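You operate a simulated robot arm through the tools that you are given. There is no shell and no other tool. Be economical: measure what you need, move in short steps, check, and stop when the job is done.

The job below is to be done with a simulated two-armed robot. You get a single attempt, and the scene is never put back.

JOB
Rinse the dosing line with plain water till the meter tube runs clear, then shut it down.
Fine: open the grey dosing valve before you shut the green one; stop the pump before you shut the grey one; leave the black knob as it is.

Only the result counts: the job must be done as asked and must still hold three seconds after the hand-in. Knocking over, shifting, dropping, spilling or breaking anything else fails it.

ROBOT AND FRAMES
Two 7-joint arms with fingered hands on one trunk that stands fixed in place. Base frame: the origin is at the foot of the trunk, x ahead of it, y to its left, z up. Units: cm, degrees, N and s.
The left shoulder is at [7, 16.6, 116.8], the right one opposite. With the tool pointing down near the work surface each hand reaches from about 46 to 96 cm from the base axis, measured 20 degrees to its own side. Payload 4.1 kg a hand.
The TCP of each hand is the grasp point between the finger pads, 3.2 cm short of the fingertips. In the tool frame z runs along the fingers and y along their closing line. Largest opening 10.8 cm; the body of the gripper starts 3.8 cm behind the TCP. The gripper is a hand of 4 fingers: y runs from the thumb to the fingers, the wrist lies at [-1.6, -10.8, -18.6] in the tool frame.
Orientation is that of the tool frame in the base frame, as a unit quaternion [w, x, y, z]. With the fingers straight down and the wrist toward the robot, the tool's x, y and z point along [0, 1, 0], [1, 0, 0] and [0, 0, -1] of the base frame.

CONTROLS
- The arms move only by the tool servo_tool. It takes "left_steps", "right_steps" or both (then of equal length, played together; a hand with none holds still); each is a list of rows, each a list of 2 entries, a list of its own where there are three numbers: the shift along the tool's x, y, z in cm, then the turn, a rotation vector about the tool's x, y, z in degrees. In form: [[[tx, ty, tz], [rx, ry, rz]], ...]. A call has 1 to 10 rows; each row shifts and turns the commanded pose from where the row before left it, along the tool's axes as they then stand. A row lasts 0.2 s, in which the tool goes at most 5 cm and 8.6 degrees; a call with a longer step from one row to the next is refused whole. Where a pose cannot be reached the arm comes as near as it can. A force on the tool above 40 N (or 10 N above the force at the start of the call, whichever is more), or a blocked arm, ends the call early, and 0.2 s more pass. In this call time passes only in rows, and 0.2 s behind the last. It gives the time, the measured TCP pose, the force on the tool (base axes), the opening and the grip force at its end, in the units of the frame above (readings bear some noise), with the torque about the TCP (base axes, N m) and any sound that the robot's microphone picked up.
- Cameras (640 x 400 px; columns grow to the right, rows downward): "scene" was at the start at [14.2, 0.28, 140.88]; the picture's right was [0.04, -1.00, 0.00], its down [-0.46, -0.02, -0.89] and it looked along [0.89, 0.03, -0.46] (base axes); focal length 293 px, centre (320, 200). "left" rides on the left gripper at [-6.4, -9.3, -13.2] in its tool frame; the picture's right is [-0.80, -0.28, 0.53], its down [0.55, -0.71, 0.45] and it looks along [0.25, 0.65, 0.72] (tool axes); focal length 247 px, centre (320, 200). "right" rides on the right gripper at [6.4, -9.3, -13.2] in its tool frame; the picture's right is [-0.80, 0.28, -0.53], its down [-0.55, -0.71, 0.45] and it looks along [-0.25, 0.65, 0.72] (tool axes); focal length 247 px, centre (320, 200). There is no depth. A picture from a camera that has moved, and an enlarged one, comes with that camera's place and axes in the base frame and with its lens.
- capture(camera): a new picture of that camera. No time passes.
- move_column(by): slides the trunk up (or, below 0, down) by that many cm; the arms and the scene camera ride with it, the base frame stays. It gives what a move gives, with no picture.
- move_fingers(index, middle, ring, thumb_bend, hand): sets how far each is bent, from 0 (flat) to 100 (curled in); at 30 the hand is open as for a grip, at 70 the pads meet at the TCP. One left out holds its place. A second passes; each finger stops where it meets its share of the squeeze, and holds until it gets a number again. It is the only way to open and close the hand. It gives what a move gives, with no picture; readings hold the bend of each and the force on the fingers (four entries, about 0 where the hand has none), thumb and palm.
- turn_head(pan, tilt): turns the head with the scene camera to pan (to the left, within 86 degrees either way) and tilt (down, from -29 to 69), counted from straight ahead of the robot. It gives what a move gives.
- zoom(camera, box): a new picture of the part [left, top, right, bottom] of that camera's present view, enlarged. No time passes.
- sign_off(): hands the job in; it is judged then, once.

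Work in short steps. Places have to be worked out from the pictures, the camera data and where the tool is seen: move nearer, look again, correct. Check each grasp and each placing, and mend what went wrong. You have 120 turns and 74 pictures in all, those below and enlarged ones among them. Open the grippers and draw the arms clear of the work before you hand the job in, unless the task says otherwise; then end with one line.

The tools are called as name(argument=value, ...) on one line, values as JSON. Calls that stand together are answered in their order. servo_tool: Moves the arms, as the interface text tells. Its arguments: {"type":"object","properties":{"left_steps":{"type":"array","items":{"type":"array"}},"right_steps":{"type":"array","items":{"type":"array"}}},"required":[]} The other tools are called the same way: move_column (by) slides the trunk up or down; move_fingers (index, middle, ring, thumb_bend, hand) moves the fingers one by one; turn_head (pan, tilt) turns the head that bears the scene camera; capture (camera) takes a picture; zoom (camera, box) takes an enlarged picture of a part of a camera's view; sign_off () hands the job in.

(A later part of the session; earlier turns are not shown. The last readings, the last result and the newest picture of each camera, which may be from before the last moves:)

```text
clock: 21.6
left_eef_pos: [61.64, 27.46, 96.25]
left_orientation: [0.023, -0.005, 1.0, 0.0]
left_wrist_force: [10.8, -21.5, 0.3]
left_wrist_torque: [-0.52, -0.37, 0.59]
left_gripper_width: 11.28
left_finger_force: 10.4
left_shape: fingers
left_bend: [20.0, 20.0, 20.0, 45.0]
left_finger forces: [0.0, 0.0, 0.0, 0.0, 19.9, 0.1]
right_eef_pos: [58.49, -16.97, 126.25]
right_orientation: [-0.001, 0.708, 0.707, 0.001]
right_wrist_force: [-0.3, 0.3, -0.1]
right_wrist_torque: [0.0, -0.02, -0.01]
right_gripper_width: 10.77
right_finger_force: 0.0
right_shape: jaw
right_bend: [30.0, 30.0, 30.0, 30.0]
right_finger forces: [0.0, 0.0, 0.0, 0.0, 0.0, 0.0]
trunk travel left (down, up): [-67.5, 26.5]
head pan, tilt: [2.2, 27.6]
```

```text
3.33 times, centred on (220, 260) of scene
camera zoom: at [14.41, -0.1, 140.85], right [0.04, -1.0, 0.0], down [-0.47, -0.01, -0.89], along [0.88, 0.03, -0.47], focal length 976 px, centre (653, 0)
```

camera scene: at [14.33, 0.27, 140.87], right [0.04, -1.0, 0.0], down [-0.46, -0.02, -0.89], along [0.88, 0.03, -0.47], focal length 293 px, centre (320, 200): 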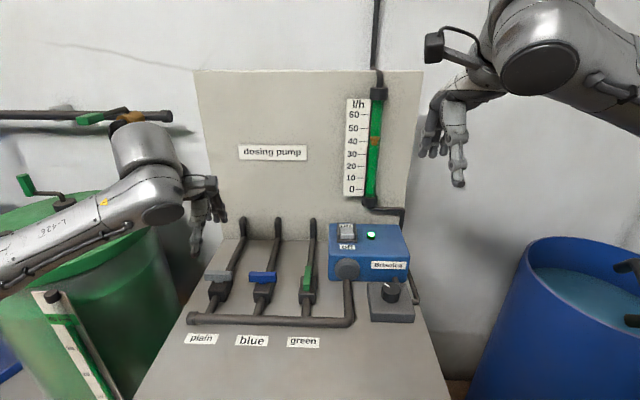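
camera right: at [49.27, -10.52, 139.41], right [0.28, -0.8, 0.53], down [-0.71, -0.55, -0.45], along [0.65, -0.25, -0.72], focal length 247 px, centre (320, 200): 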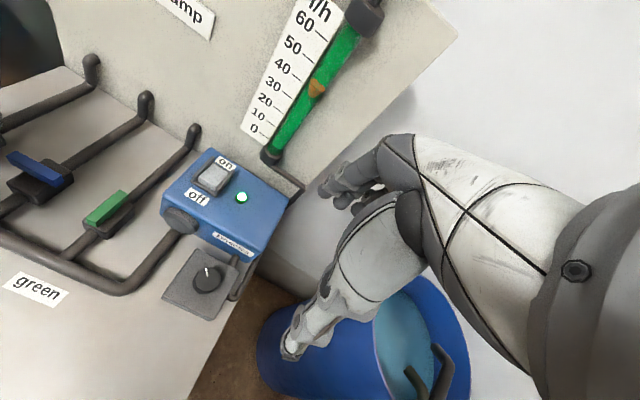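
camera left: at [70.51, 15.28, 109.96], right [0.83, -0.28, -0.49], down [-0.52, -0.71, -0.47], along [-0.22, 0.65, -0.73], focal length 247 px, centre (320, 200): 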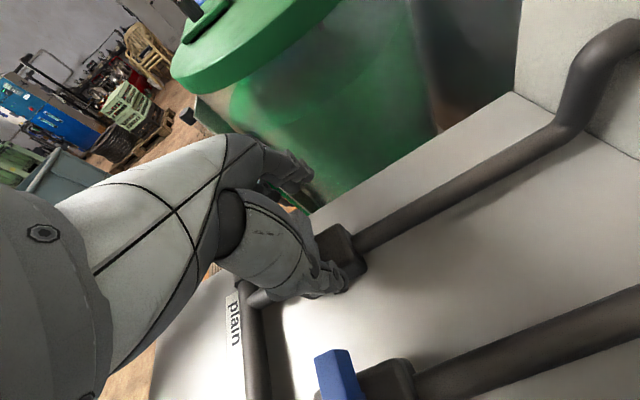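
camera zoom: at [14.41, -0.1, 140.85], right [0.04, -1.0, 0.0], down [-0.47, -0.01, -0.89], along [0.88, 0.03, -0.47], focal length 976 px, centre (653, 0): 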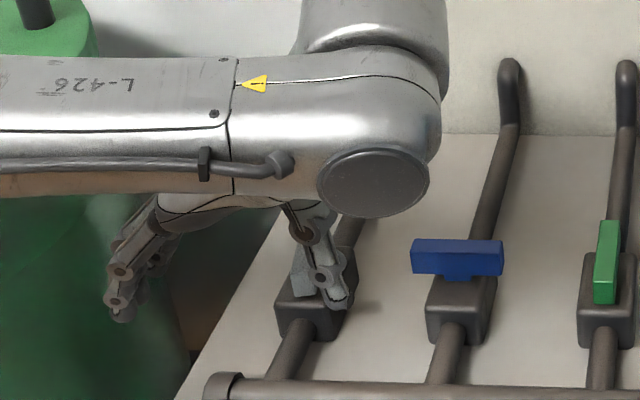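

The thumb flexed with ~20 N, suggesting the end stop. I release sideways, lift clear, and look at the handle.

servo_tool(left_steps=[[[0, -2, 0], [0, 0, 0]], [[0, -1, 0], [0, 0, 0]], [[0, 0, -3], [-0.3, -2.7, 0]], [[0, 0, -3], [0, 0, 0]], [[0, 0, -3], [0, 0, 0]]])

capture(camera="scene")

capture(camera="left")

```text
clock: 22.8
left_eef_pos: [60.61, 24.76, 105.33]
left_orientation: [0.048, -0.005, 0.999, 0.002]
left_wrist_force: [-0.4, 0.6, 1.0]
left_wrist_torque: [0.0, -0.01, -0.04]
left_gripper_width: 8.55
left_finger_force: 0.1
left_shape: fingers
left_bend: [20.0, 20.0, 20.0, 60.0]
left_finger forces: [0.0, 0.0, 0.0, 0.1, 0.0, 0.0]
right_eef_pos: [58.19, -16.83, 126.36]
right_orientation: [0.0, 0.707, 0.707, 0.0]
right_wrist_force: [-0.1, 0.5, -0.5]
right_wrist_torque: [0.0, 0.0, -0.02]
right_gripper_width: 10.74
right_finger_force: 0.0
right_shape: jaw
right_bend: [30.0, 30.0, 30.0, 30.0]
right_finger forces: [0.0, 0.0, 0.0, 0.0, 0.1, 0.1]
trunk travel left (down, up): [-67.5, 26.5]
head pan, tilt: [2.2, 27.6]
```

```text
41 pictures are left
camera scene: at [14.12, 0.24, 140.88], right [0.04, -1.0, 0.0], down [-0.46, -0.02, -0.89], along [0.89, 0.03, -0.46], focal length 293 px, centre (320, 200)
```

scene: 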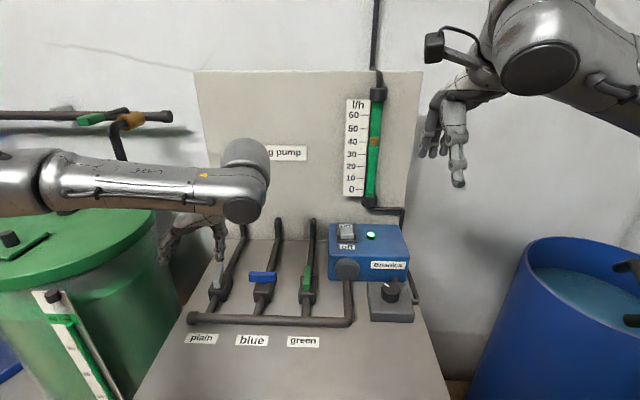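

```text
40 pictures are left
camera left: at [65.8, 15.48, 119.09], right [0.85, -0.27, -0.45], down [-0.5, -0.71, -0.5], along [-0.19, 0.65, -0.74], focal length 247 px, centre (320, 200)
```

left: 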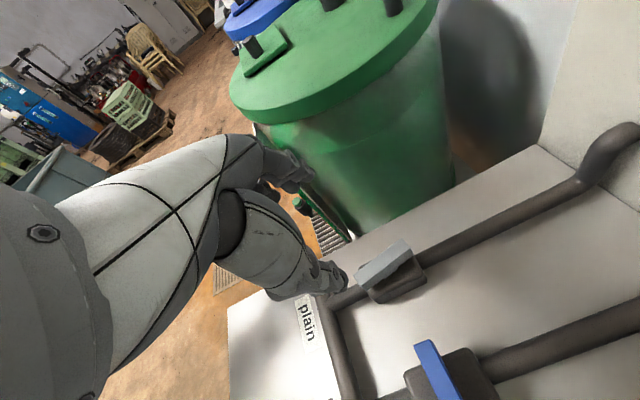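

The grey handle looks in line but I want it confirmed. I lift, fix the small tilt and rotate the hand back to the default heading, then zoom on the handle.

servo_tool(left_steps=[[[0, 0, -4], [0.4, 5.4, 0]], [[0, 0, 0], [0, 0, 8.2]], [[0, 0, 0], [0, 0, 8.2]], [[0, 0, 0], [0, 0, 8.2]], [[0, 0, 0], [0, 0, 8.2]], [[0, 0, 0], [0, 0, 8.2]], [[0, 0, 0], [0, 0, 8.2]], [[0, 0, 0], [0, 0, 8.2]], [[0, 0, 0], [0, 0, 8.2]], [[0, 0, 0], [0, 0, 8.2]]])

servo_tool(left_steps=[[[0, 0, 0], [0, 0, 8.1]], [[0, 0, 0], [0, 0, 8.1]], [[-3, 0, 0], [0, 0, 0]], [[-3, 0, 0], [0, 0, 0]]])

zoom(camera="scene", box=[170, 80, 430, 340])

capture(camera="left")

```text
clock: 25.0
left_eef_pos: [60.44, 24.88, 109.37]
left_orientation: [0.002, 0.597, 0.802, -0.001]
left_wrist_force: [0.1, 0.1, 0.4]
left_wrist_torque: [-0.02, -0.03, 0.01]
left_gripper_width: 8.54
left_finger_force: 0.1
left_shape: fingers
left_bend: [20.0, 20.0, 20.0, 60.0]
left_finger forces: [0.0, 0.1, 0.1, 0.0, 0.0, 0.0]
right_eef_pos: [58.26, -16.62, 126.46]
right_orientation: [-0.001, 0.707, 0.707, 0.001]
right_wrist_force: [0.1, 0.3, 0.0]
right_wrist_torque: [0.0, 0.0, 0.04]
right_gripper_width: 10.8
right_finger_force: 0.0
right_shape: jaw
right_bend: [30.0, 30.0, 30.0, 30.0]
right_finger forces: [0.1, 0.0, 0.0, 0.1, 0.1, 0.1]
trunk travel left (down, up): [-67.5, 26.5]
head pan, tilt: [2.2, 27.6]
```

```text
clock: 26.0
left_eef_pos: [60.59, 18.72, 109.34]
left_orientation: [0.001, 0.703, 0.711, 0.0]
left_wrist_force: [0.1, 0.0, -0.8]
left_wrist_torque: [0.01, -0.02, 0.0]
left_gripper_width: 8.56
left_finger_force: 0.0
left_shape: fingers
left_bend: [20.0, 20.0, 20.0, 60.0]
left_finger forces: [0.0, 0.0, 0.0, 0.1, 0.0, 0.1]
right_eef_pos: [58.48, -16.81, 126.3]
right_orientation: [0.0, 0.707, 0.707, 0.0]
right_wrist_force: [-0.6, -0.3, 0.0]
right_wrist_torque: [0.01, 0.03, -0.02]
right_gripper_width: 10.78
right_finger_force: 0.0
right_shape: jaw
right_bend: [30.0, 30.0, 30.0, 30.0]
right_finger forces: [0.1, 0.0, 0.0, 0.1, 0.0, 0.0]
trunk travel left (down, up): [-67.5, 26.5]
head pan, tilt: [2.2, 27.6]
```

```text
1.54 times, centred on (300, 210) of scene
camera zoom: at [14.26, 0.19, 140.87], right [0.04, -1.0, 0.0], down [-0.46, -0.02, -0.89], along [0.88, 0.03, -0.46], focal length 450 px, centre (351, 185)
```

zoom: 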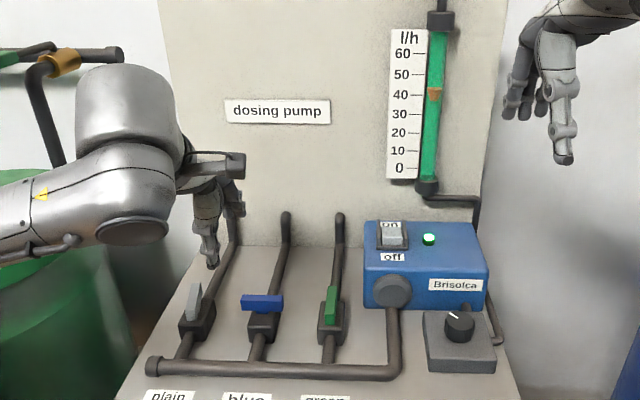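

```text
38 pictures are left
camera left: at [51.19, 12.31, 122.49], right [-0.27, -0.8, -0.53], down [-0.71, 0.54, -0.45], along [0.65, 0.25, -0.72], focal length 247 px, centre (320, 200)
```

left: 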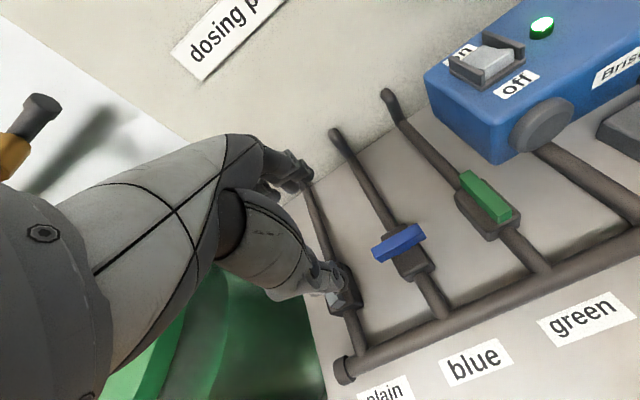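

I zoom on the grey handle to measure its angle precisely.

zoom(camera="scene", box=[195, 250, 335, 320])

```text
4.57 times, centred on (265, 285) of scene
camera zoom: at [14.26, 0.19, 140.87], right [0.04, -1.0, 0.0], down [-0.46, -0.02, -0.89], along [0.88, 0.03, -0.46], focal length 1338 px, centre (571, -189)
```

zoom: 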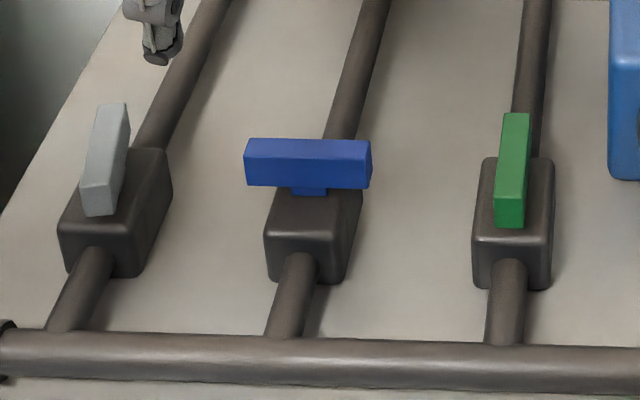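

The grey handle is roughly 12° short of full alignment. I put the thumb down right of its near end (between grey and blue) and will push left with the stiff sideways direction.

servo_tool(left_steps=[[[2.0, 3.2, 0], [0, 0, 0]], [[0, 0, 4], [0, 0, 0]], [[0, 0, 4], [0, 0, 0]], [[0, 0, 3], [0, 0, 0]], [[0, 0, 2.2], [0, 0, 0]]])

zoom(camera="scene", box=[140, 200, 300, 320])

zoom(camera="left", box=[220, 160, 460, 360])

```text
clock: 27.2
left_eef_pos: [63.6, 20.76, 96.13]
left_orientation: [0.001, 0.703, 0.711, -0.001]
left_wrist_force: [-0.5, -0.5, 0.0]
left_wrist_torque: [-0.01, 0.0, 0.01]
left_gripper_width: 8.53
left_finger_force: 0.0
left_shape: fingers
left_bend: [20.0, 20.0, 20.0, 60.0]
left_finger forces: [0.0, 0.1, 0.0, 0.0, 0.1, 0.1]
right_eef_pos: [58.32, -16.73, 126.35]
right_orientation: [-0.001, 0.707, 0.707, 0.0]
right_wrist_force: [0.1, -0.1, -0.8]
right_wrist_torque: [0.01, -0.02, 0.02]
right_gripper_width: 10.79
right_finger_force: 0.1
right_shape: jaw
right_bend: [30.0, 30.0, 30.0, 30.0]
right_finger forces: [0.1, 0.1, 0.0, 0.1, 0.1, 0.0]
trunk travel left (down, up): [-67.5, 26.5]
head pan, tilt: [2.2, 27.6]
```

```text
3.33 times, centred on (220, 260) of scene
camera zoom: at [14.2, 0.31, 140.88], right [0.04, -1.0, 0.0], down [-0.46, -0.02, -0.89], along [0.89, 0.03, -0.46], focal length 976 px, centre (653, 0)
```

zoom: 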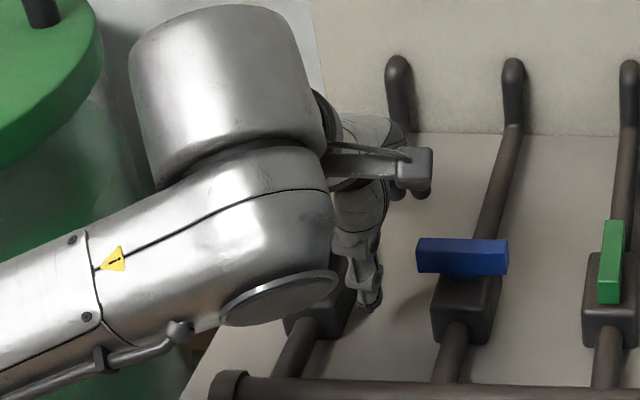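

```text
2.00 times, centred on (340, 260) of left
camera zoom: at [54.33, 14.32, 109.35], right [-0.27, -0.8, -0.53], down [-0.71, 0.54, -0.45], along [0.65, 0.25, -0.72], focal length 494 px, centre (280, 80)
```

zoom: 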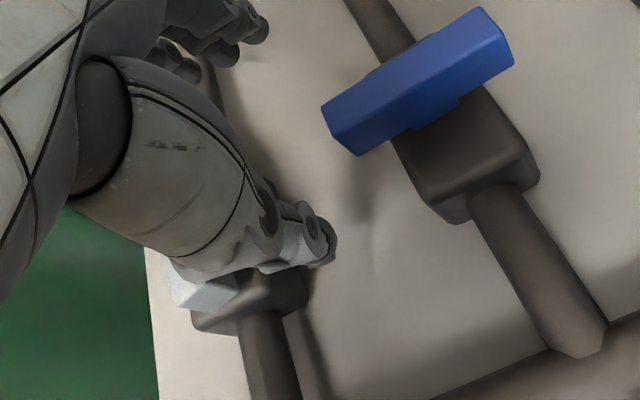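

Thumb tip is about (61.2, 20.5, 93.8), right of the near end. I push left in small rows.

servo_tool(left_steps=[[[1.2, 0, 0], [0, 0, 0]], [[0.5, 0, 0], [0, 0, 0]], [[0.4, 0, 0], [0, 0, 0]], [[0.4, 0, 0], [0, 0, 0]], [[0.4, 0, 0], [0, 0, 0]], [[0.4, 0, 0], [0, 0, 0]], [[0.4, 0, 0], [0, 0, 0]]])

zoom(camera="left", box=[220, 160, 460, 360])

```text
clock: 28.3
left_eef_pos: [63.28, 22.44, 96.05]
left_orientation: [0.008, 0.708, 0.706, -0.007]
left_wrist_force: [-4.4, -34.1, 2.2]
left_wrist_torque: [-0.94, 0.16, 0.84]
left_gripper_width: 8.28
left_finger_force: 17.1
left_shape: fingers
left_bend: [20.0, 20.0, 20.0, 62.0]
left_finger forces: [0.0, 0.0, 0.0, 0.0, 35.0, 0.0]
right_eef_pos: [58.3, -16.76, 126.42]
right_orientation: [-0.001, 0.706, 0.708, 0.001]
right_wrist_force: [0.0, 0.7, 0.7]
right_wrist_torque: [-0.06, 0.01, -0.01]
right_gripper_width: 10.8
right_finger_force: 0.0
right_shape: jaw
right_bend: [30.0, 30.0, 30.0, 30.0]
right_finger forces: [0.0, 0.0, 0.0, 0.0, 0.0, 0.1]
trunk travel left (down, up): [-67.5, 26.5]
head pan, tilt: [2.2, 27.6]
stopped in row 5 (left hand): the force on the tool passed its limit at 43 N (the readings are from after the stop); the commanded pose is now the measured one
```

```text
2.00 times, centred on (340, 260) of left
camera zoom: at [53.97, 16.27, 109.43], right [-0.29, -0.81, -0.52], down [-0.7, 0.54, -0.46], along [0.65, 0.23, -0.72], focal length 494 px, centre (280, 80)
```

zoom: 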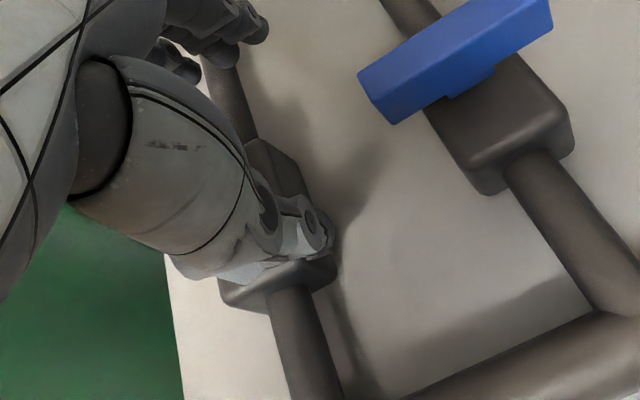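

A hard contact at about the block's right face: the thumb tip is likely slightly too low and touching the valve block. I back off, raise 0.9 cm and push again.

servo_tool(left_steps=[[[-1.0, 0.2, 0], [0, 0, 0]], [[0, 0, -0.9], [0, 0, 0]], [[0.6, 0, 0], [0, 0, 0]], [[0.4, 0, 0], [0, 0, 0]], [[0.4, 0, 0], [0, 0, 0]], [[0.4, 0, 0], [0, 0, 0]], [[0.4, 0, 0], [0, 0, 0]]])

zoom(camera="left", box=[220, 160, 460, 360])

```text
clock: 29.6
left_eef_pos: [63.34, 22.48, 96.94]
left_orientation: [0.009, 0.711, 0.703, -0.011]
left_wrist_force: [-5.2, -39.7, 1.3]
left_wrist_torque: [-1.33, 0.2, 0.88]
left_gripper_width: 8.13
left_finger_force: 19.3
left_shape: fingers
left_bend: [20.0, 20.0, 20.0, 63.0]
left_finger forces: [0.0, 0.2, 0.1, 0.0, 39.7, 0.0]
right_eef_pos: [58.38, -16.53, 126.33]
right_orientation: [-0.001, 0.705, 0.709, 0.0]
right_wrist_force: [0.4, -0.1, -0.9]
right_wrist_torque: [-0.05, -0.02, 0.0]
right_gripper_width: 10.73
right_finger_force: 0.1
right_shape: jaw
right_bend: [30.0, 30.0, 30.0, 30.0]
right_finger forces: [0.1, 0.0, 0.1, 0.0, 0.0, 0.0]
trunk travel left (down, up): [-67.5, 26.5]
head pan, tilt: [2.2, 27.6]
stopped in row 6 (left hand): the force on the tool passed its limit at 49 N (the readings are from after the stop); the commanded pose is now the measured one
```

```text
2.00 times, centred on (340, 260) of left
camera zoom: at [53.97, 16.51, 110.35], right [-0.29, -0.81, -0.51], down [-0.7, 0.54, -0.46], along [0.65, 0.22, -0.73], focal length 494 px, centre (280, 80)
```

zoom: 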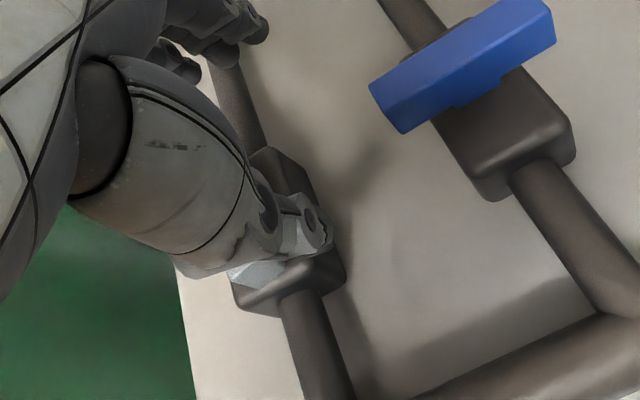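

Same position again, so this may be the handle at its end stop. I back off, lift, and re-measure its angle.

servo_tool(left_steps=[[[-1.5, 0, 0], [0, 0, 0]], [[0, 0, -4], [0, 0, -1]], [[0, 0, -4], [0, 0, 0]], [[-4, -1, -4], [0, 0, 0]], [[-4, 0, 0], [0, 0, 0]]])

zoom(camera="scene", box=[195, 250, 335, 320])

capture(camera="left")

```text
refused: row 4 steps farther than a row can; nothing moved
```

```text
4.57 times, centred on (265, 285) of scene
camera zoom: at [14.14, -0.07, 140.9], right [0.04, -1.0, 0.0], down [-0.46, -0.02, -0.89], along [0.89, 0.03, -0.46], focal length 1338 px, centre (571, -189)
```

zoom: 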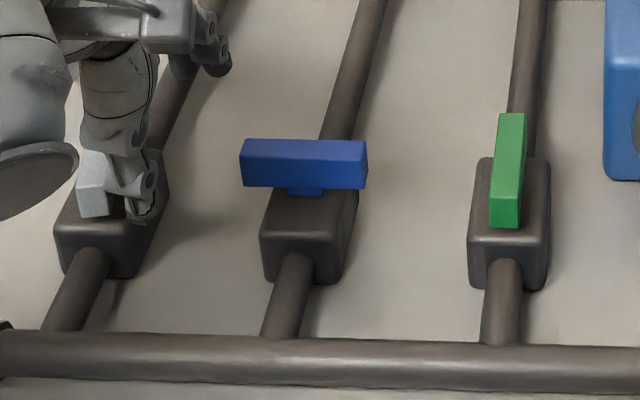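

```text
31 pictures are left
camera left: at [53.97, 16.51, 110.35], right [-0.29, -0.81, -0.51], down [-0.7, 0.54, -0.46], along [0.65, 0.22, -0.73], focal length 247 px, centre (320, 200)
```

left: 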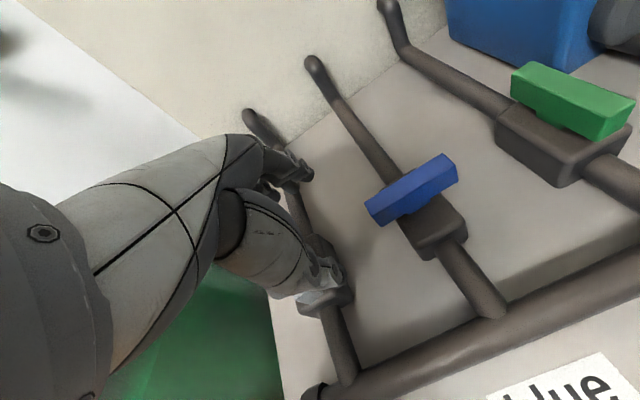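

The thumb is indeed against the handle above the block. I back off and lift in permitted steps, then re-measure.

servo_tool(left_steps=[[[-1.5, 0, 0], [0, 0, 0]], [[0, 0, -4], [0, 0, -1]], [[0, 0, -4], [0, 0, 0]], [[-4, -1, -1], [0, 0, 0]], [[-4, 0, -2], [0, 0, 0]]])

zoom(camera="scene", box=[195, 250, 335, 320])

```text
clock: 30.8
left_eef_pos: [62.53, 13.58, 108.05]
left_orientation: [0.006, 0.701, 0.713, -0.008]
left_wrist_force: [0.8, -0.6, -0.4]
left_wrist_torque: [0.01, 0.01, 0.02]
left_gripper_width: 8.5
left_finger_force: 0.1
left_shape: fingers
left_bend: [20.0, 20.0, 20.0, 60.0]
left_finger forces: [0.0, 0.1, 0.1, 0.0, 0.0, 0.0]
right_eef_pos: [58.48, -16.77, 126.37]
right_orientation: [0.0, 0.705, 0.709, 0.001]
right_wrist_force: [-1.6, 0.3, -0.4]
right_wrist_torque: [0.0, -0.01, 0.04]
right_gripper_width: 10.76
right_finger_force: 0.0
right_shape: jaw
right_bend: [30.0, 30.0, 30.0, 30.0]
right_finger forces: [0.1, 0.1, 0.0, 0.1, 0.0, 0.0]
trunk travel left (down, up): [-67.5, 26.5]
head pan, tilt: [2.2, 27.6]
```

```text
4.57 times, centred on (265, 285) of scene
camera zoom: at [14.22, -0.03, 140.87], right [0.04, -1.0, 0.0], down [-0.46, -0.02, -0.89], along [0.89, 0.03, -0.46], focal length 1338 px, centre (571, -189)
```

zoom: 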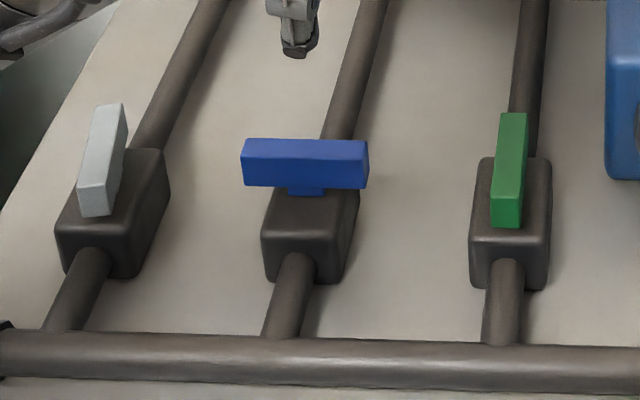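

By pixel slopes the grey handle is still ~10° short, and the thumb tip probably touched the block edge. I go back with the tip about 1 cm higher so it can only touch the handle.

servo_tool(left_steps=[[[3.5, 0.6, 0], [0, 0, 0.9]], [[3.4, 0.5, 0], [0, 0, 0]], [[0, 0, 4], [0, 0, 0]], [[0, 0, 4], [0, 0, 0]], [[0, 0, 2.1], [0, 0, 0]], [[1.0, 0, 0], [0, 0, 0]], [[0.5, 0, 0], [0, 0, 0]], [[0.4, 0, 0], [0, 0, 0]], [[0.4, 0, 0], [0, 0, 0]], [[0.4, 0, 0], [0, 0, 0]]])

zoom(camera="scene", box=[175, 250, 315, 320])

```text
clock: 33.0
left_eef_pos: [63.67, 23.24, 97.63]
left_orientation: [0.007, 0.708, 0.706, -0.008]
left_wrist_force: [-0.6, -1.7, -0.3]
left_wrist_torque: [-0.08, 0.03, 0.03]
left_gripper_width: 8.59
left_finger_force: 1.7
left_shape: fingers
left_bend: [20.0, 20.0, 20.0, 60.0]
left_finger forces: [0.0, 0.1, 0.0, 0.0, 2.1, 0.0]
right_eef_pos: [58.38, -16.58, 126.36]
right_orientation: [0.001, 0.706, 0.708, 0.0]
right_wrist_force: [0.4, -0.3, 0.3]
right_wrist_torque: [0.02, -0.02, 0.0]
right_gripper_width: 10.78
right_finger_force: 0.0
right_shape: jaw
right_bend: [30.0, 30.0, 30.0, 30.0]
right_finger forces: [0.0, 0.0, 0.1, 0.0, 0.0, 0.0]
trunk travel left (down, up): [-67.5, 26.5]
head pan, tilt: [2.2, 27.6]
```

```text
4.57 times, centred on (245, 285) of scene
camera zoom: at [14.17, 0.22, 140.88], right [0.04, -1.0, 0.0], down [-0.46, -0.02, -0.89], along [0.89, 0.03, -0.46], focal length 1338 px, centre (663, -189)
```

zoom: 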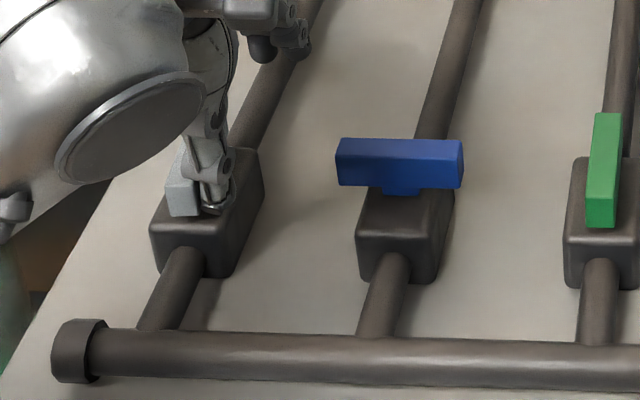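

Now the thumb passes over the block and presses only on the handle lightly. I push on in small rows.

servo_tool(left_steps=[[[0.4, 0, 0], [0, 0, 0]], [[0.4, 0, 0], [0, 0, 0]], [[0.3, 0, 0], [0, 0, 0]], [[0.3, 0, 0], [0, 0, 0]]])

zoom(camera="scene", box=[175, 250, 315, 320])

```text
clock: 33.9
left_eef_pos: [63.59, 23.58, 97.71]
left_orientation: [0.01, 0.711, 0.703, -0.013]
left_wrist_force: [-4.8, -36.7, 2.1]
left_wrist_torque: [-0.95, 0.19, 0.95]
left_gripper_width: 8.4
left_finger_force: 17.9
left_shape: fingers
left_bend: [20.0, 20.0, 20.0, 61.0]
left_finger forces: [0.0, 0.1, 0.0, 0.0, 36.3, 0.0]
right_eef_pos: [58.44, -16.49, 126.46]
right_orientation: [-0.001, 0.704, 0.71, 0.001]
right_wrist_force: [-0.8, -0.3, 0.6]
right_wrist_torque: [0.01, -0.04, 0.0]
right_gripper_width: 10.75
right_finger_force: 0.1
right_shape: jaw
right_bend: [30.0, 30.0, 30.0, 30.0]
right_finger forces: [0.1, 0.1, 0.0, 0.0, 0.1, 0.0]
trunk travel left (down, up): [-67.5, 26.5]
head pan, tilt: [2.2, 27.6]
stopped in row 4 (left hand): the force on the tool passed its limit at 43 N (the readings are from after the stop); the commanded pose is now the measured one
```

```text
4.57 times, centred on (245, 285) of scene
camera zoom: at [14.11, -0.13, 140.9], right [0.04, -1.0, 0.0], down [-0.46, -0.01, -0.89], along [0.89, 0.03, -0.46], focal length 1338 px, centre (663, -189)
```

zoom: 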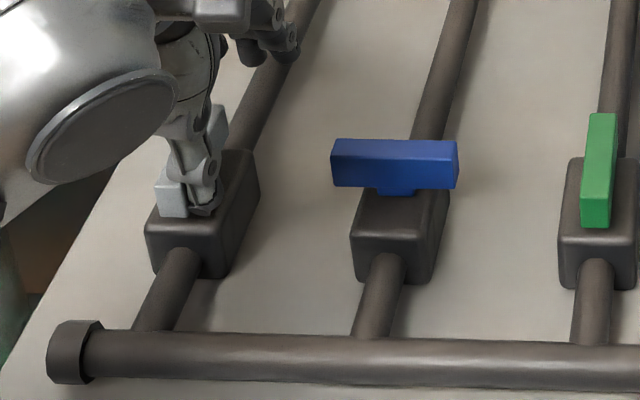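

The grey handle is now fully in line with its pipe (open). I back off, lift, move toward green, and try curling the fingers fully so only the thumb sticks out.

servo_tool(left_steps=[[[-1.5, 0, 0], [0, 0, 0]], [[0, 0, -4], [-0.5, 1.3, -0.5]], [[0, 0, -4], [0, 0, 0]], [[-4, 0, -2], [0, 0, 0]], [[-4, 0, 0], [0, 0, 0]], [[-4, 0, 0], [0, 0, 0]]])

move_fingers(hand="left", index=100, middle=100, ring=100, thumb_bend=45)

capture(camera="scene")

capture(camera="right")

```text
clock: 35.3
left_eef_pos: [63.68, 10.72, 107.68]
left_orientation: [0.003, 0.705, 0.709, 0.0]
left_wrist_force: [0.9, -0.4, 0.2]
left_wrist_torque: [0.0, 0.03, 0.01]
left_gripper_width: 8.52
left_finger_force: 0.0
left_shape: fingers
left_bend: [20.0, 20.0, 20.0, 60.0]
left_finger forces: [0.1, 0.1, 0.1, 0.0, 0.1, 0.0]
right_eef_pos: [58.45, -16.41, 126.34]
right_orientation: [0.0, 0.704, 0.71, 0.001]
right_wrist_force: [0.4, -0.6, -0.2]
right_wrist_torque: [0.0, -0.02, 0.04]
right_gripper_width: 10.79
right_finger_force: 0.2
right_shape: jaw
right_bend: [30.0, 30.0, 30.0, 30.0]
right_finger forces: [0.1, 0.1, 0.0, 0.0, 0.0, 0.0]
trunk travel left (down, up): [-67.5, 26.5]
head pan, tilt: [2.2, 27.6]
```

```text
clock: 36.3
left_eef_pos: [63.66, 10.7, 107.73]
left_orientation: [0.004, 0.707, 0.708, -0.001]
left_wrist_force: [0.1, 0.3, -0.1]
left_wrist_torque: [-0.03, -0.02, 0.01]
left_gripper_width: 6.3
left_finger_force: 0.1
left_shape: fingers
left_bend: [100.0, 100.0, 100.0, 45.0]
left_finger forces: [0.0, 0.1, 0.0, 0.0, 0.0, 0.0]
right_eef_pos: [58.44, -16.35, 126.49]
right_orientation: [-0.001, 0.705, 0.709, -0.001]
right_wrist_force: [0.3, -0.4, -0.1]
right_wrist_torque: [-0.01, 0.0, 0.01]
right_gripper_width: 10.75
right_finger_force: 0.1
right_shape: jaw
right_bend: [30.0, 30.0, 30.0, 30.0]
right_finger forces: [0.0, 0.0, 0.0, 0.0, 0.0, 0.0]
trunk travel left (down, up): [-67.5, 26.5]
head pan, tilt: [2.2, 27.6]
```

```text
27 pictures are left
camera scene: at [14.21, 0.25, 140.88], right [0.04, -1.0, 0.0], down [-0.46, -0.02, -0.89], along [0.89, 0.03, -0.46], focal length 293 px, centre (320, 200)
```

scene: 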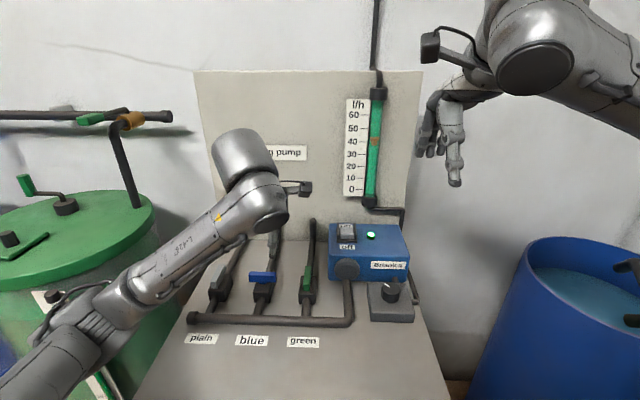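

```text
26 pictures are left
camera right: at [49.13, -9.98, 139.48], right [0.29, -0.8, 0.53], down [-0.7, -0.55, -0.45], along [0.65, -0.24, -0.72], focal length 247 px, centre (320, 200)
```

right: 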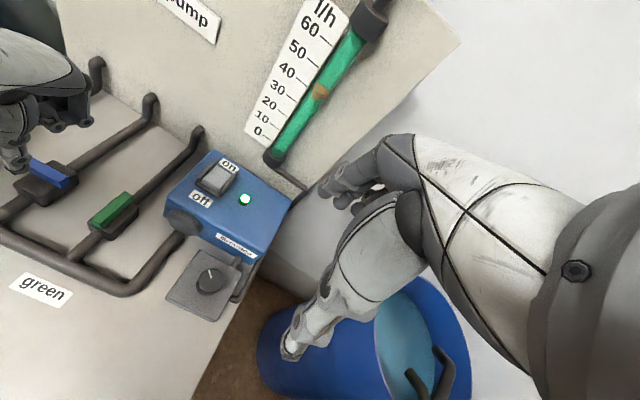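

The fingers are curled up well clear and only the thumb points down; tip is roughly (-4.2, +0.6, -3) from TCP. I position it left of green's near end, at handle height, and look.

servo_tool(left_steps=[[[-3.4, 1.8, 0], [0, 0, 0]], [[0, 0, 3.5], [0, 0, 0]], [[0, 0, 3.5], [0, 0, 0]], [[0, 0, 2.4], [0, 0, 0]]])

zoom(camera="scene", box=[240, 240, 360, 320])

capture(camera="left")

```text
clock: 37.3
left_eef_pos: [65.8, 7.53, 99.21]
left_orientation: [0.006, 0.705, 0.709, 0.005]
left_wrist_force: [0.0, 0.2, -0.6]
left_wrist_torque: [-0.04, 0.0, 0.0]
left_gripper_width: 6.3
left_finger_force: 0.0
left_shape: fingers
left_bend: [100.0, 100.0, 100.0, 45.0]
left_finger forces: [0.0, 0.1, 0.1, 0.0, 0.0, 0.1]
right_eef_pos: [58.49, -16.47, 126.49]
right_orientation: [-0.001, 0.704, 0.71, 0.001]
right_wrist_force: [0.5, -0.6, -0.3]
right_wrist_torque: [0.0, 0.01, 0.01]
right_gripper_width: 10.79
right_finger_force: 0.0
right_shape: jaw
right_bend: [30.0, 30.0, 30.0, 30.0]
right_finger forces: [0.0, 0.1, 0.0, 0.0, 0.1, 0.0]
trunk travel left (down, up): [-67.5, 26.5]
head pan, tilt: [2.2, 27.6]
```

```text
5.00 times, centred on (300, 280) of scene
camera zoom: at [14.3, 0.06, 141.14], right [0.04, -1.0, 0.0], down [-0.46, -0.02, -0.89], along [0.89, 0.03, -0.46], focal length 1463 px, centre (420, -200)
```

zoom: 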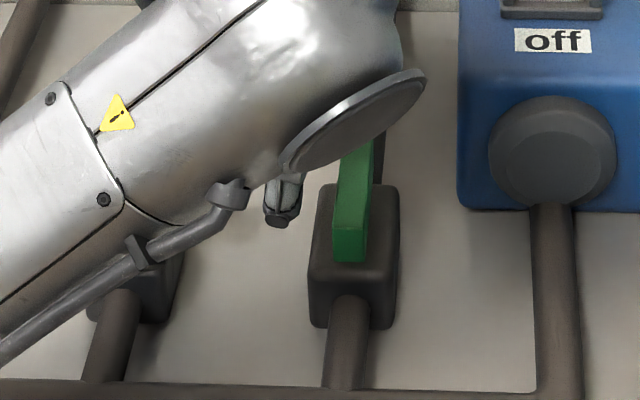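

```text
24 pictures are left
camera left: at [56.36, 0.99, 112.29], right [-0.27, -0.8, -0.54], down [-0.7, 0.55, -0.46], along [0.66, 0.25, -0.71], focal length 247 px, centre (320, 200)
```

left: 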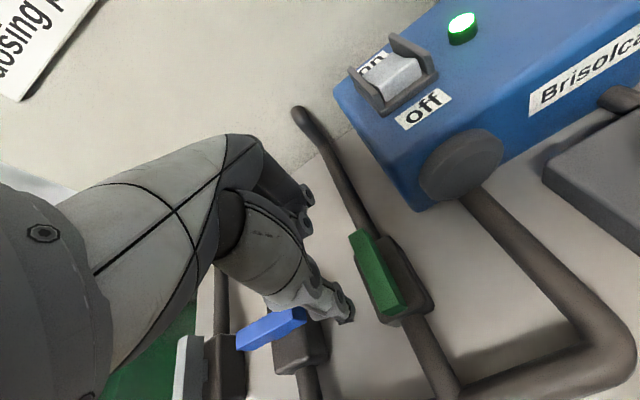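

Triangulated thumb tip: (61.6, 7.6, 96.5). I lower 1.3 cm and begin pushing the near end toward -y, watching forces.

servo_tool(left_steps=[[[0, 0, 1.3], [0, 0, 0]], [[-0.6, 0, 0], [0, 0, 0]], [[-0.6, 0, 0], [0, 0, 0]], [[-0.6, 0, 0], [0, 0, 0]]])

zoom(camera="left", box=[260, 200, 480, 360])

```text
clock: 38.5
left_eef_pos: [65.49, 6.15, 100.35]
left_orientation: [0.017, 0.702, 0.711, 0.031]
left_wrist_force: [-0.1, -1.4, -0.8]
left_wrist_torque: [0.12, -0.04, 0.01]
left_gripper_width: 6.28
left_finger_force: 0.1
left_shape: fingers
left_bend: [100.0, 100.0, 100.0, 45.0]
left_finger forces: [0.0, 0.0, 0.1, 0.0, 0.1, 0.0]
right_eef_pos: [56.53, -17.33, 127.08]
right_orientation: [0.004, 0.709, 0.706, 0.004]
right_wrist_force: [0.3, -0.5, -0.1]
right_wrist_torque: [0.04, 0.03, 0.02]
right_gripper_width: 10.76
right_finger_force: 0.2
right_shape: jaw
right_bend: [30.0, 30.0, 30.0, 30.0]
right_finger forces: [0.0, 0.0, 0.1, 0.1, 0.0, 0.0]
trunk travel left (down, up): [-67.5, 26.5]
head pan, tilt: [2.2, 27.6]
stopped in row 4 (left hand): the arm was blocked; the commanded pose is now the measured one
```

```text
2.50 times, centred on (370, 280) of left
camera zoom: at [55.44, -0.72, 112.78], right [-0.24, -0.79, -0.57], down [-0.68, 0.55, -0.48], along [0.69, 0.27, -0.67], focal length 617 px, centre (195, 0)
```

zoom: 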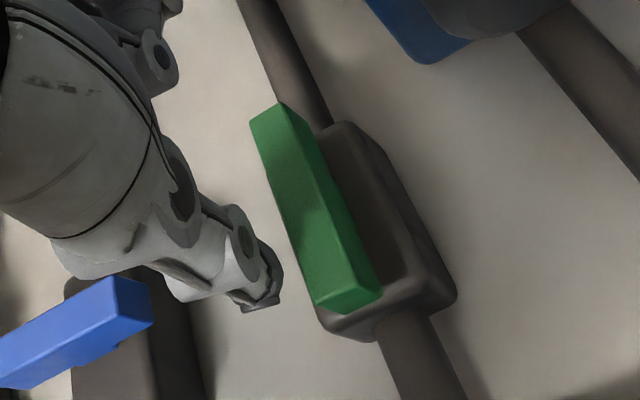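

The arm reports blocked with no force at the hand, and the trunk flexed: some upper link is touching something. I lift off right away and look at the arm.

servo_tool(left_steps=[[[1.5, 0, -3], [0, 0, 0]], [[0, 0, -4], [0, 0, 0]]])

turn_head(pan=30, tilt=45)

capture(camera="scene")

```text
clock: 39.1
left_eef_pos: [66.75, 7.46, 105.31]
left_orientation: [0.007, 0.703, 0.711, 0.019]
left_wrist_force: [0.4, -0.6, 0.0]
left_wrist_torque: [-0.02, 0.03, -0.04]
left_gripper_width: 6.29
left_finger_force: 0.0
left_shape: fingers
left_bend: [100.0, 100.0, 100.0, 45.0]
left_finger forces: [0.0, 0.0, 0.0, 0.0, 0.0, 0.1]
right_eef_pos: [58.95, -17.02, 125.81]
right_orientation: [-0.002, 0.707, 0.707, -0.001]
right_wrist_force: [0.2, 0.5, -0.3]
right_wrist_torque: [0.02, 0.02, -0.01]
right_gripper_width: 10.76
right_finger_force: 0.0
right_shape: jaw
right_bend: [30.0, 30.0, 30.0, 30.0]
right_finger forces: [0.0, 0.1, 0.0, 0.0, 0.0, 0.1]
trunk travel left (down, up): [-67.5, 26.5]
head pan, tilt: [2.2, 27.6]
```

```text
clock: 40.0
left_eef_pos: [66.17, 7.36, 105.79]
left_orientation: [0.009, 0.703, 0.711, 0.021]
left_wrist_force: [0.4, -0.2, 0.2]
left_wrist_torque: [0.0, 0.01, -0.01]
left_gripper_width: 6.3
left_finger_force: 0.0
left_shape: fingers
left_bend: [100.0, 100.0, 100.0, 45.0]
left_finger forces: [0.0, 0.0, 0.0, 0.0, 0.0, 0.0]
right_eef_pos: [58.5, -16.92, 126.36]
right_orientation: [-0.001, 0.707, 0.708, -0.001]
right_wrist_force: [-0.3, 0.5, 0.1]
right_wrist_torque: [0.03, 0.02, -0.01]
right_gripper_width: 10.8
right_finger_force: 0.0
right_shape: jaw
right_bend: [30.0, 30.0, 30.0, 30.0]
right_finger forces: [0.0, 0.0, 0.0, 0.1, 0.1, 0.1]
trunk travel left (down, up): [-67.5, 26.5]
head pan, tilt: [30.0, 45.0]
```

```text
22 pictures are left
camera scene: at [12.21, 3.94, 138.24], right [0.5, -0.87, 0.0], down [-0.61, -0.35, -0.71], along [0.61, 0.35, -0.71], focal length 293 px, centre (320, 200)
```

scene: 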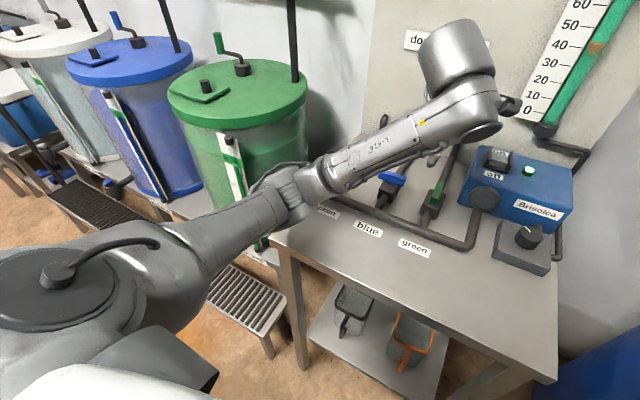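

The forearm/elbow is down at the table's front edge. I raise the trunk so the elbow rides higher.

move_column(by=20)

servo_tool(left_steps=[[[0, 0, 4], [0, 0, 0]], [[0, 0, 4], [0, 0, 0]], [[0, 0, 4], [0, 0, 0]], [[0, 0, 4], [0, 0, 0]], [[0, 0, 3], [0, 0, 0]]])

turn_head(pan=6, tilt=42)

capture(camera="scene")

```text
clock: 42.2
left_eef_pos: [66.12, 7.5, 125.97]
left_orientation: [0.009, 0.703, 0.711, 0.021]
left_wrist_force: [-0.3, -0.6, -0.5]
left_wrist_torque: [0.0, 0.0, -0.04]
left_gripper_width: 6.3
left_finger_force: 0.1
left_shape: fingers
left_bend: [100.0, 100.0, 100.0, 45.0]
left_finger forces: [0.0, 0.0, 0.0, 0.0, 0.0, 0.0]
right_eef_pos: [58.28, -16.94, 146.42]
right_orientation: [0.001, 0.708, 0.706, 0.0]
right_wrist_force: [-0.2, 0.0, 0.0]
right_wrist_torque: [-0.01, -0.02, 0.0]
right_gripper_width: 10.76
right_finger_force: 0.1
right_shape: jaw
right_bend: [30.0, 30.0, 30.0, 30.0]
right_finger forces: [0.0, 0.1, 0.1, 0.0, 0.1, 0.0]
trunk travel left (down, up): [-87.5, 6.5]
head pan, tilt: [30.0, 45.0]
```

```text
clock: 43.4
left_eef_pos: [66.98, 7.76, 106.88]
left_orientation: [0.01, 0.703, 0.711, 0.022]
left_wrist_force: [0.1, 0.9, 0.0]
left_wrist_torque: [0.01, -0.01, 0.01]
left_gripper_width: 6.33
left_finger_force: 0.0
left_shape: fingers
left_bend: [100.0, 100.0, 100.0, 45.0]
left_finger forces: [0.0, 0.0, 0.0, 0.0, 0.0, 0.0]
right_eef_pos: [58.33, -16.89, 146.47]
right_orientation: [0.0, 0.707, 0.707, -0.001]
right_wrist_force: [0.7, 0.0, 0.1]
right_wrist_torque: [-0.01, -0.02, 0.03]
right_gripper_width: 10.77
right_finger_force: 0.1
right_shape: jaw
right_bend: [30.0, 30.0, 30.0, 30.0]
right_finger forces: [0.1, 0.0, 0.0, 0.0, 0.1, 0.0]
trunk travel left (down, up): [-87.5, 6.5]
head pan, tilt: [30.0, 45.0]
```

```text
clock: 44.2
left_eef_pos: [67.08, 7.78, 106.99]
left_orientation: [0.01, 0.703, 0.711, 0.021]
left_wrist_force: [0.9, -0.1, 0.3]
left_wrist_torque: [-0.02, -0.02, -0.01]
left_gripper_width: 6.31
left_finger_force: 0.1
left_shape: fingers
left_bend: [100.0, 100.0, 100.0, 45.0]
left_finger forces: [0.1, 0.0, 0.0, 0.0, 0.0, 0.0]
right_eef_pos: [58.3, -16.89, 146.4]
right_orientation: [-0.001, 0.707, 0.707, 0.0]
right_wrist_force: [0.2, -0.1, 0.2]
right_wrist_torque: [-0.02, 0.0, -0.03]
right_gripper_width: 10.77
right_finger_force: 0.0
right_shape: jaw
right_bend: [30.0, 30.0, 30.0, 30.0]
right_finger forces: [0.0, 0.1, 0.1, 0.1, 0.1, 0.0]
trunk travel left (down, up): [-87.5, 6.5]
head pan, tilt: [6.0, 42.0]
```

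```text
21 pictures are left
camera scene: at [13.39, 0.81, 158.67], right [0.11, -0.99, 0.0], down [-0.67, -0.07, -0.74], along [0.74, 0.08, -0.67], focal length 293 px, centre (320, 200)
```

scene: 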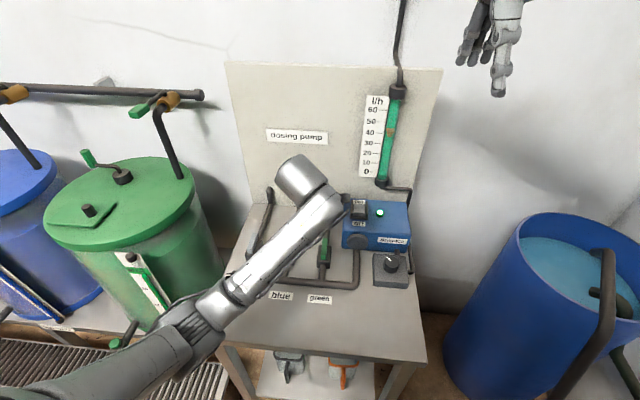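

I correct the small tilt and lower the thumb again to the left of green's near end.

servo_tool(left_steps=[[[0, -1.4, 0], [2.5, -0.9, 0.65]], [[0, 0, 4], [0, 0, 0]], [[0, 0, 3], [0, 0, 0]], [[0, 0, 1.9], [0, 0, 0]]])

zoom(camera="left", box=[260, 200, 480, 360])

```text
clock: 45.2
left_eef_pos: [65.57, 7.75, 98.04]
left_orientation: [0.0, 0.707, 0.707, -0.001]
left_wrist_force: [-0.7, -0.1, -0.1]
left_wrist_torque: [-0.04, -0.02, 0.0]
left_gripper_width: 6.27
left_finger_force: 0.1
left_shape: fingers
left_bend: [100.0, 100.0, 100.0, 45.0]
left_finger forces: [0.0, 0.1, 0.1, 0.1, 0.0, 0.0]
right_eef_pos: [58.18, -16.94, 146.29]
right_orientation: [0.0, 0.707, 0.708, 0.0]
right_wrist_force: [0.4, -0.7, 1.0]
right_wrist_torque: [-0.02, 0.03, 0.0]
right_gripper_width: 10.79
right_finger_force: 0.1
right_shape: jaw
right_bend: [30.0, 30.0, 30.0, 30.0]
right_finger forces: [0.0, 0.1, 0.1, 0.0, 0.0, 0.0]
trunk travel left (down, up): [-87.5, 6.5]
head pan, tilt: [6.0, 42.0]
```

```text
2.50 times, centred on (370, 280) of left
camera zoom: at [56.28, 1.34, 111.29], right [-0.28, -0.8, -0.53], down [-0.71, 0.55, -0.45], along [0.65, 0.25, -0.72], focal length 617 px, centre (195, 0)
```

zoom: 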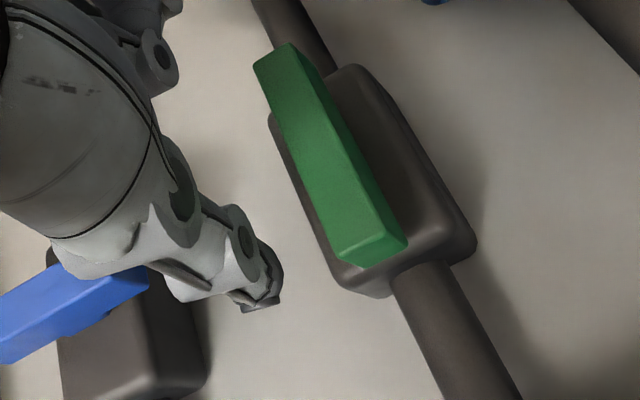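

Pose is good. I push toward -y with a little +x as the end swings.

servo_tool(left_steps=[[[-1.0, 0, 0], [0, 0, 0]], [[-0.6, 0, 0], [0, 0, 0]], [[-0.6, 0, 0], [0, 0, 0]], [[-0.6, 0.1, 0], [0, 0, 0]], [[-0.6, 0.2, 0], [0, 0, 0]], [[-0.5, 0.2, 0], [0, 0, 0]]])

zoom(camera="left", box=[260, 200, 480, 360])

```text
clock: 46.6
left_eef_pos: [66.05, 3.9, 98.05]
left_orientation: [0.0, 0.708, 0.706, -0.001]
left_wrist_force: [-2.2, 2.7, -0.6]
left_wrist_torque: [0.08, 0.07, -0.11]
left_gripper_width: 6.39
left_finger_force: 1.5
left_shape: fingers
left_bend: [100.0, 100.0, 100.0, 43.0]
left_finger forces: [0.1, 0.0, 0.0, 0.1, 2.4, 0.0]
right_eef_pos: [58.2, -16.97, 146.3]
right_orientation: [0.001, 0.707, 0.707, -0.001]
right_wrist_force: [0.4, 0.1, 0.3]
right_wrist_torque: [0.01, 0.0, -0.01]
right_gripper_width: 10.75
right_finger_force: 0.0
right_shape: jaw
right_bend: [30.0, 30.0, 30.0, 30.0]
right_finger forces: [0.0, 0.0, 0.0, 0.0, 0.0, 0.0]
trunk travel left (down, up): [-87.5, 6.5]
head pan, tilt: [6.0, 42.0]
```

```text
2.50 times, centred on (370, 280) of left
camera zoom: at [56.72, -2.53, 111.24], right [-0.28, -0.8, -0.53], down [-0.71, 0.55, -0.45], along [0.65, 0.25, -0.72], focal length 617 px, centre (195, 0)
```

zoom: 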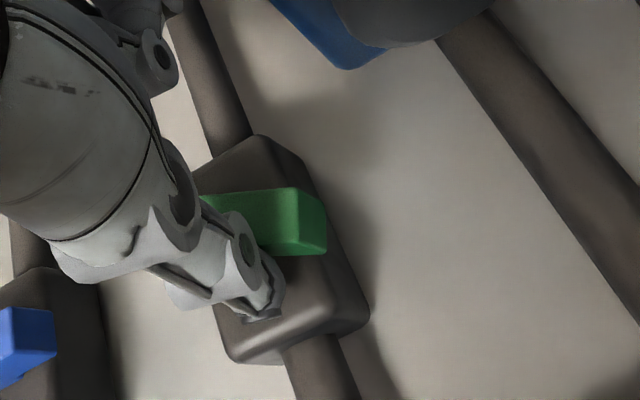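

Green is turning easily, around 55–60° now. I move the thumb further to the right end and push +x to finish.

servo_tool(left_steps=[[[-0.6, 0.2, 0], [0, 0, 0]], [[-0.5, 0.4, 0], [0, 0, 0]], [[-0.2, 0.5, 0], [0, 0, 0]], [[0, 0.5, 0], [0, 0, 0]], [[0, 0.5, 0], [0, 0, 0]]])

zoom(camera="left", box=[220, 160, 520, 380])

```text
clock: 47.8
left_eef_pos: [67.94, 2.66, 98.09]
left_orientation: [0.0, 0.708, 0.706, 0.0]
left_wrist_force: [-14.5, 1.0, -2.7]
left_wrist_torque: [-0.03, 0.09, -0.02]
left_gripper_width: 7.05
left_finger_force: 6.3
left_shape: fingers
left_bend: [100.0, 100.0, 100.0, 35.0]
left_finger forces: [0.0, 0.1, 0.0, 0.0, 12.5, 0.0]
right_eef_pos: [58.16, -16.93, 146.5]
right_orientation: [0.0, 0.707, 0.707, 0.001]
right_wrist_force: [1.0, 0.3, 0.4]
right_wrist_torque: [0.02, 0.0, 0.01]
right_gripper_width: 10.79
right_finger_force: 0.0
right_shape: jaw
right_bend: [30.0, 30.0, 30.0, 30.0]
right_finger forces: [0.0, 0.0, 0.0, 0.0, 0.1, 0.0]
trunk travel left (down, up): [-87.5, 6.5]
head pan, tilt: [6.0, 42.0]
```

```text
1.82 times, centred on (370, 270) of left
camera zoom: at [58.64, -3.88, 111.22], right [-0.28, -0.8, -0.53], down [-0.71, 0.55, -0.45], along [0.65, 0.25, -0.72], focal length 449 px, centre (229, 73)
```

zoom: 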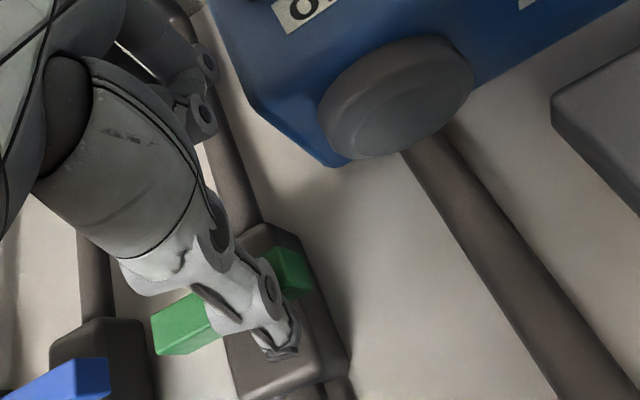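

Green looks across now, with 14 N at the thumb. I back off, lift and swing left to verify from the scene camera.

servo_tool(left_steps=[[[0, -2, 0], [0, 0, 0]], [[0, 0, -4], [0, 0, 0]], [[0, 0, -4], [0, 0, 0]], [[3, -1, -3], [0, 0, 0]], [[4, 0, -2], [0, 0, 0]], [[4, 0, -2], [0, 0, 0]], [[4, 0, 0], [0, 0, 0]], [[4, 0, 0], [0, 0, 0]], [[4, 0, 0], [0, 0, 0]]])

zoom(camera="scene", box=[230, 80, 430, 310])

```text
clock: 49.8
left_eef_pos: [65.21, 25.81, 113.06]
left_orientation: [0.0, 0.707, 0.707, -0.001]
left_wrist_force: [0.2, -0.3, 0.1]
left_wrist_torque: [0.01, 0.0, -0.01]
left_gripper_width: 6.31
left_finger_force: 0.1
left_shape: fingers
left_bend: [100.0, 100.0, 100.0, 45.0]
left_finger forces: [0.0, 0.0, 0.1, 0.0, 0.0, 0.1]
right_eef_pos: [58.27, -16.76, 146.49]
right_orientation: [0.0, 0.707, 0.707, -0.001]
right_wrist_force: [0.3, -0.5, -0.7]
right_wrist_torque: [0.01, 0.0, 0.0]
right_gripper_width: 10.79
right_finger_force: 0.0
right_shape: jaw
right_bend: [30.0, 30.0, 30.0, 30.0]
right_finger forces: [0.0, 0.1, 0.1, 0.1, 0.1, 0.0]
trunk travel left (down, up): [-87.5, 6.5]
head pan, tilt: [6.0, 42.0]
```

```text
1.74 times, centred on (330, 195) of scene
camera zoom: at [13.43, 0.98, 158.67], right [0.1, -0.99, 0.0], down [-0.67, -0.07, -0.74], along [0.74, 0.08, -0.67], focal length 509 px, centre (303, 209)
```

zoom: 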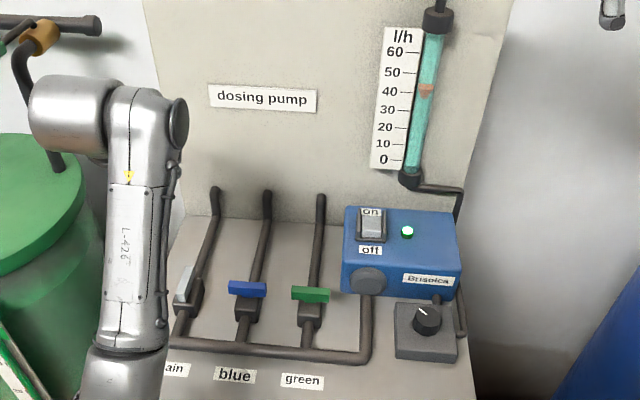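

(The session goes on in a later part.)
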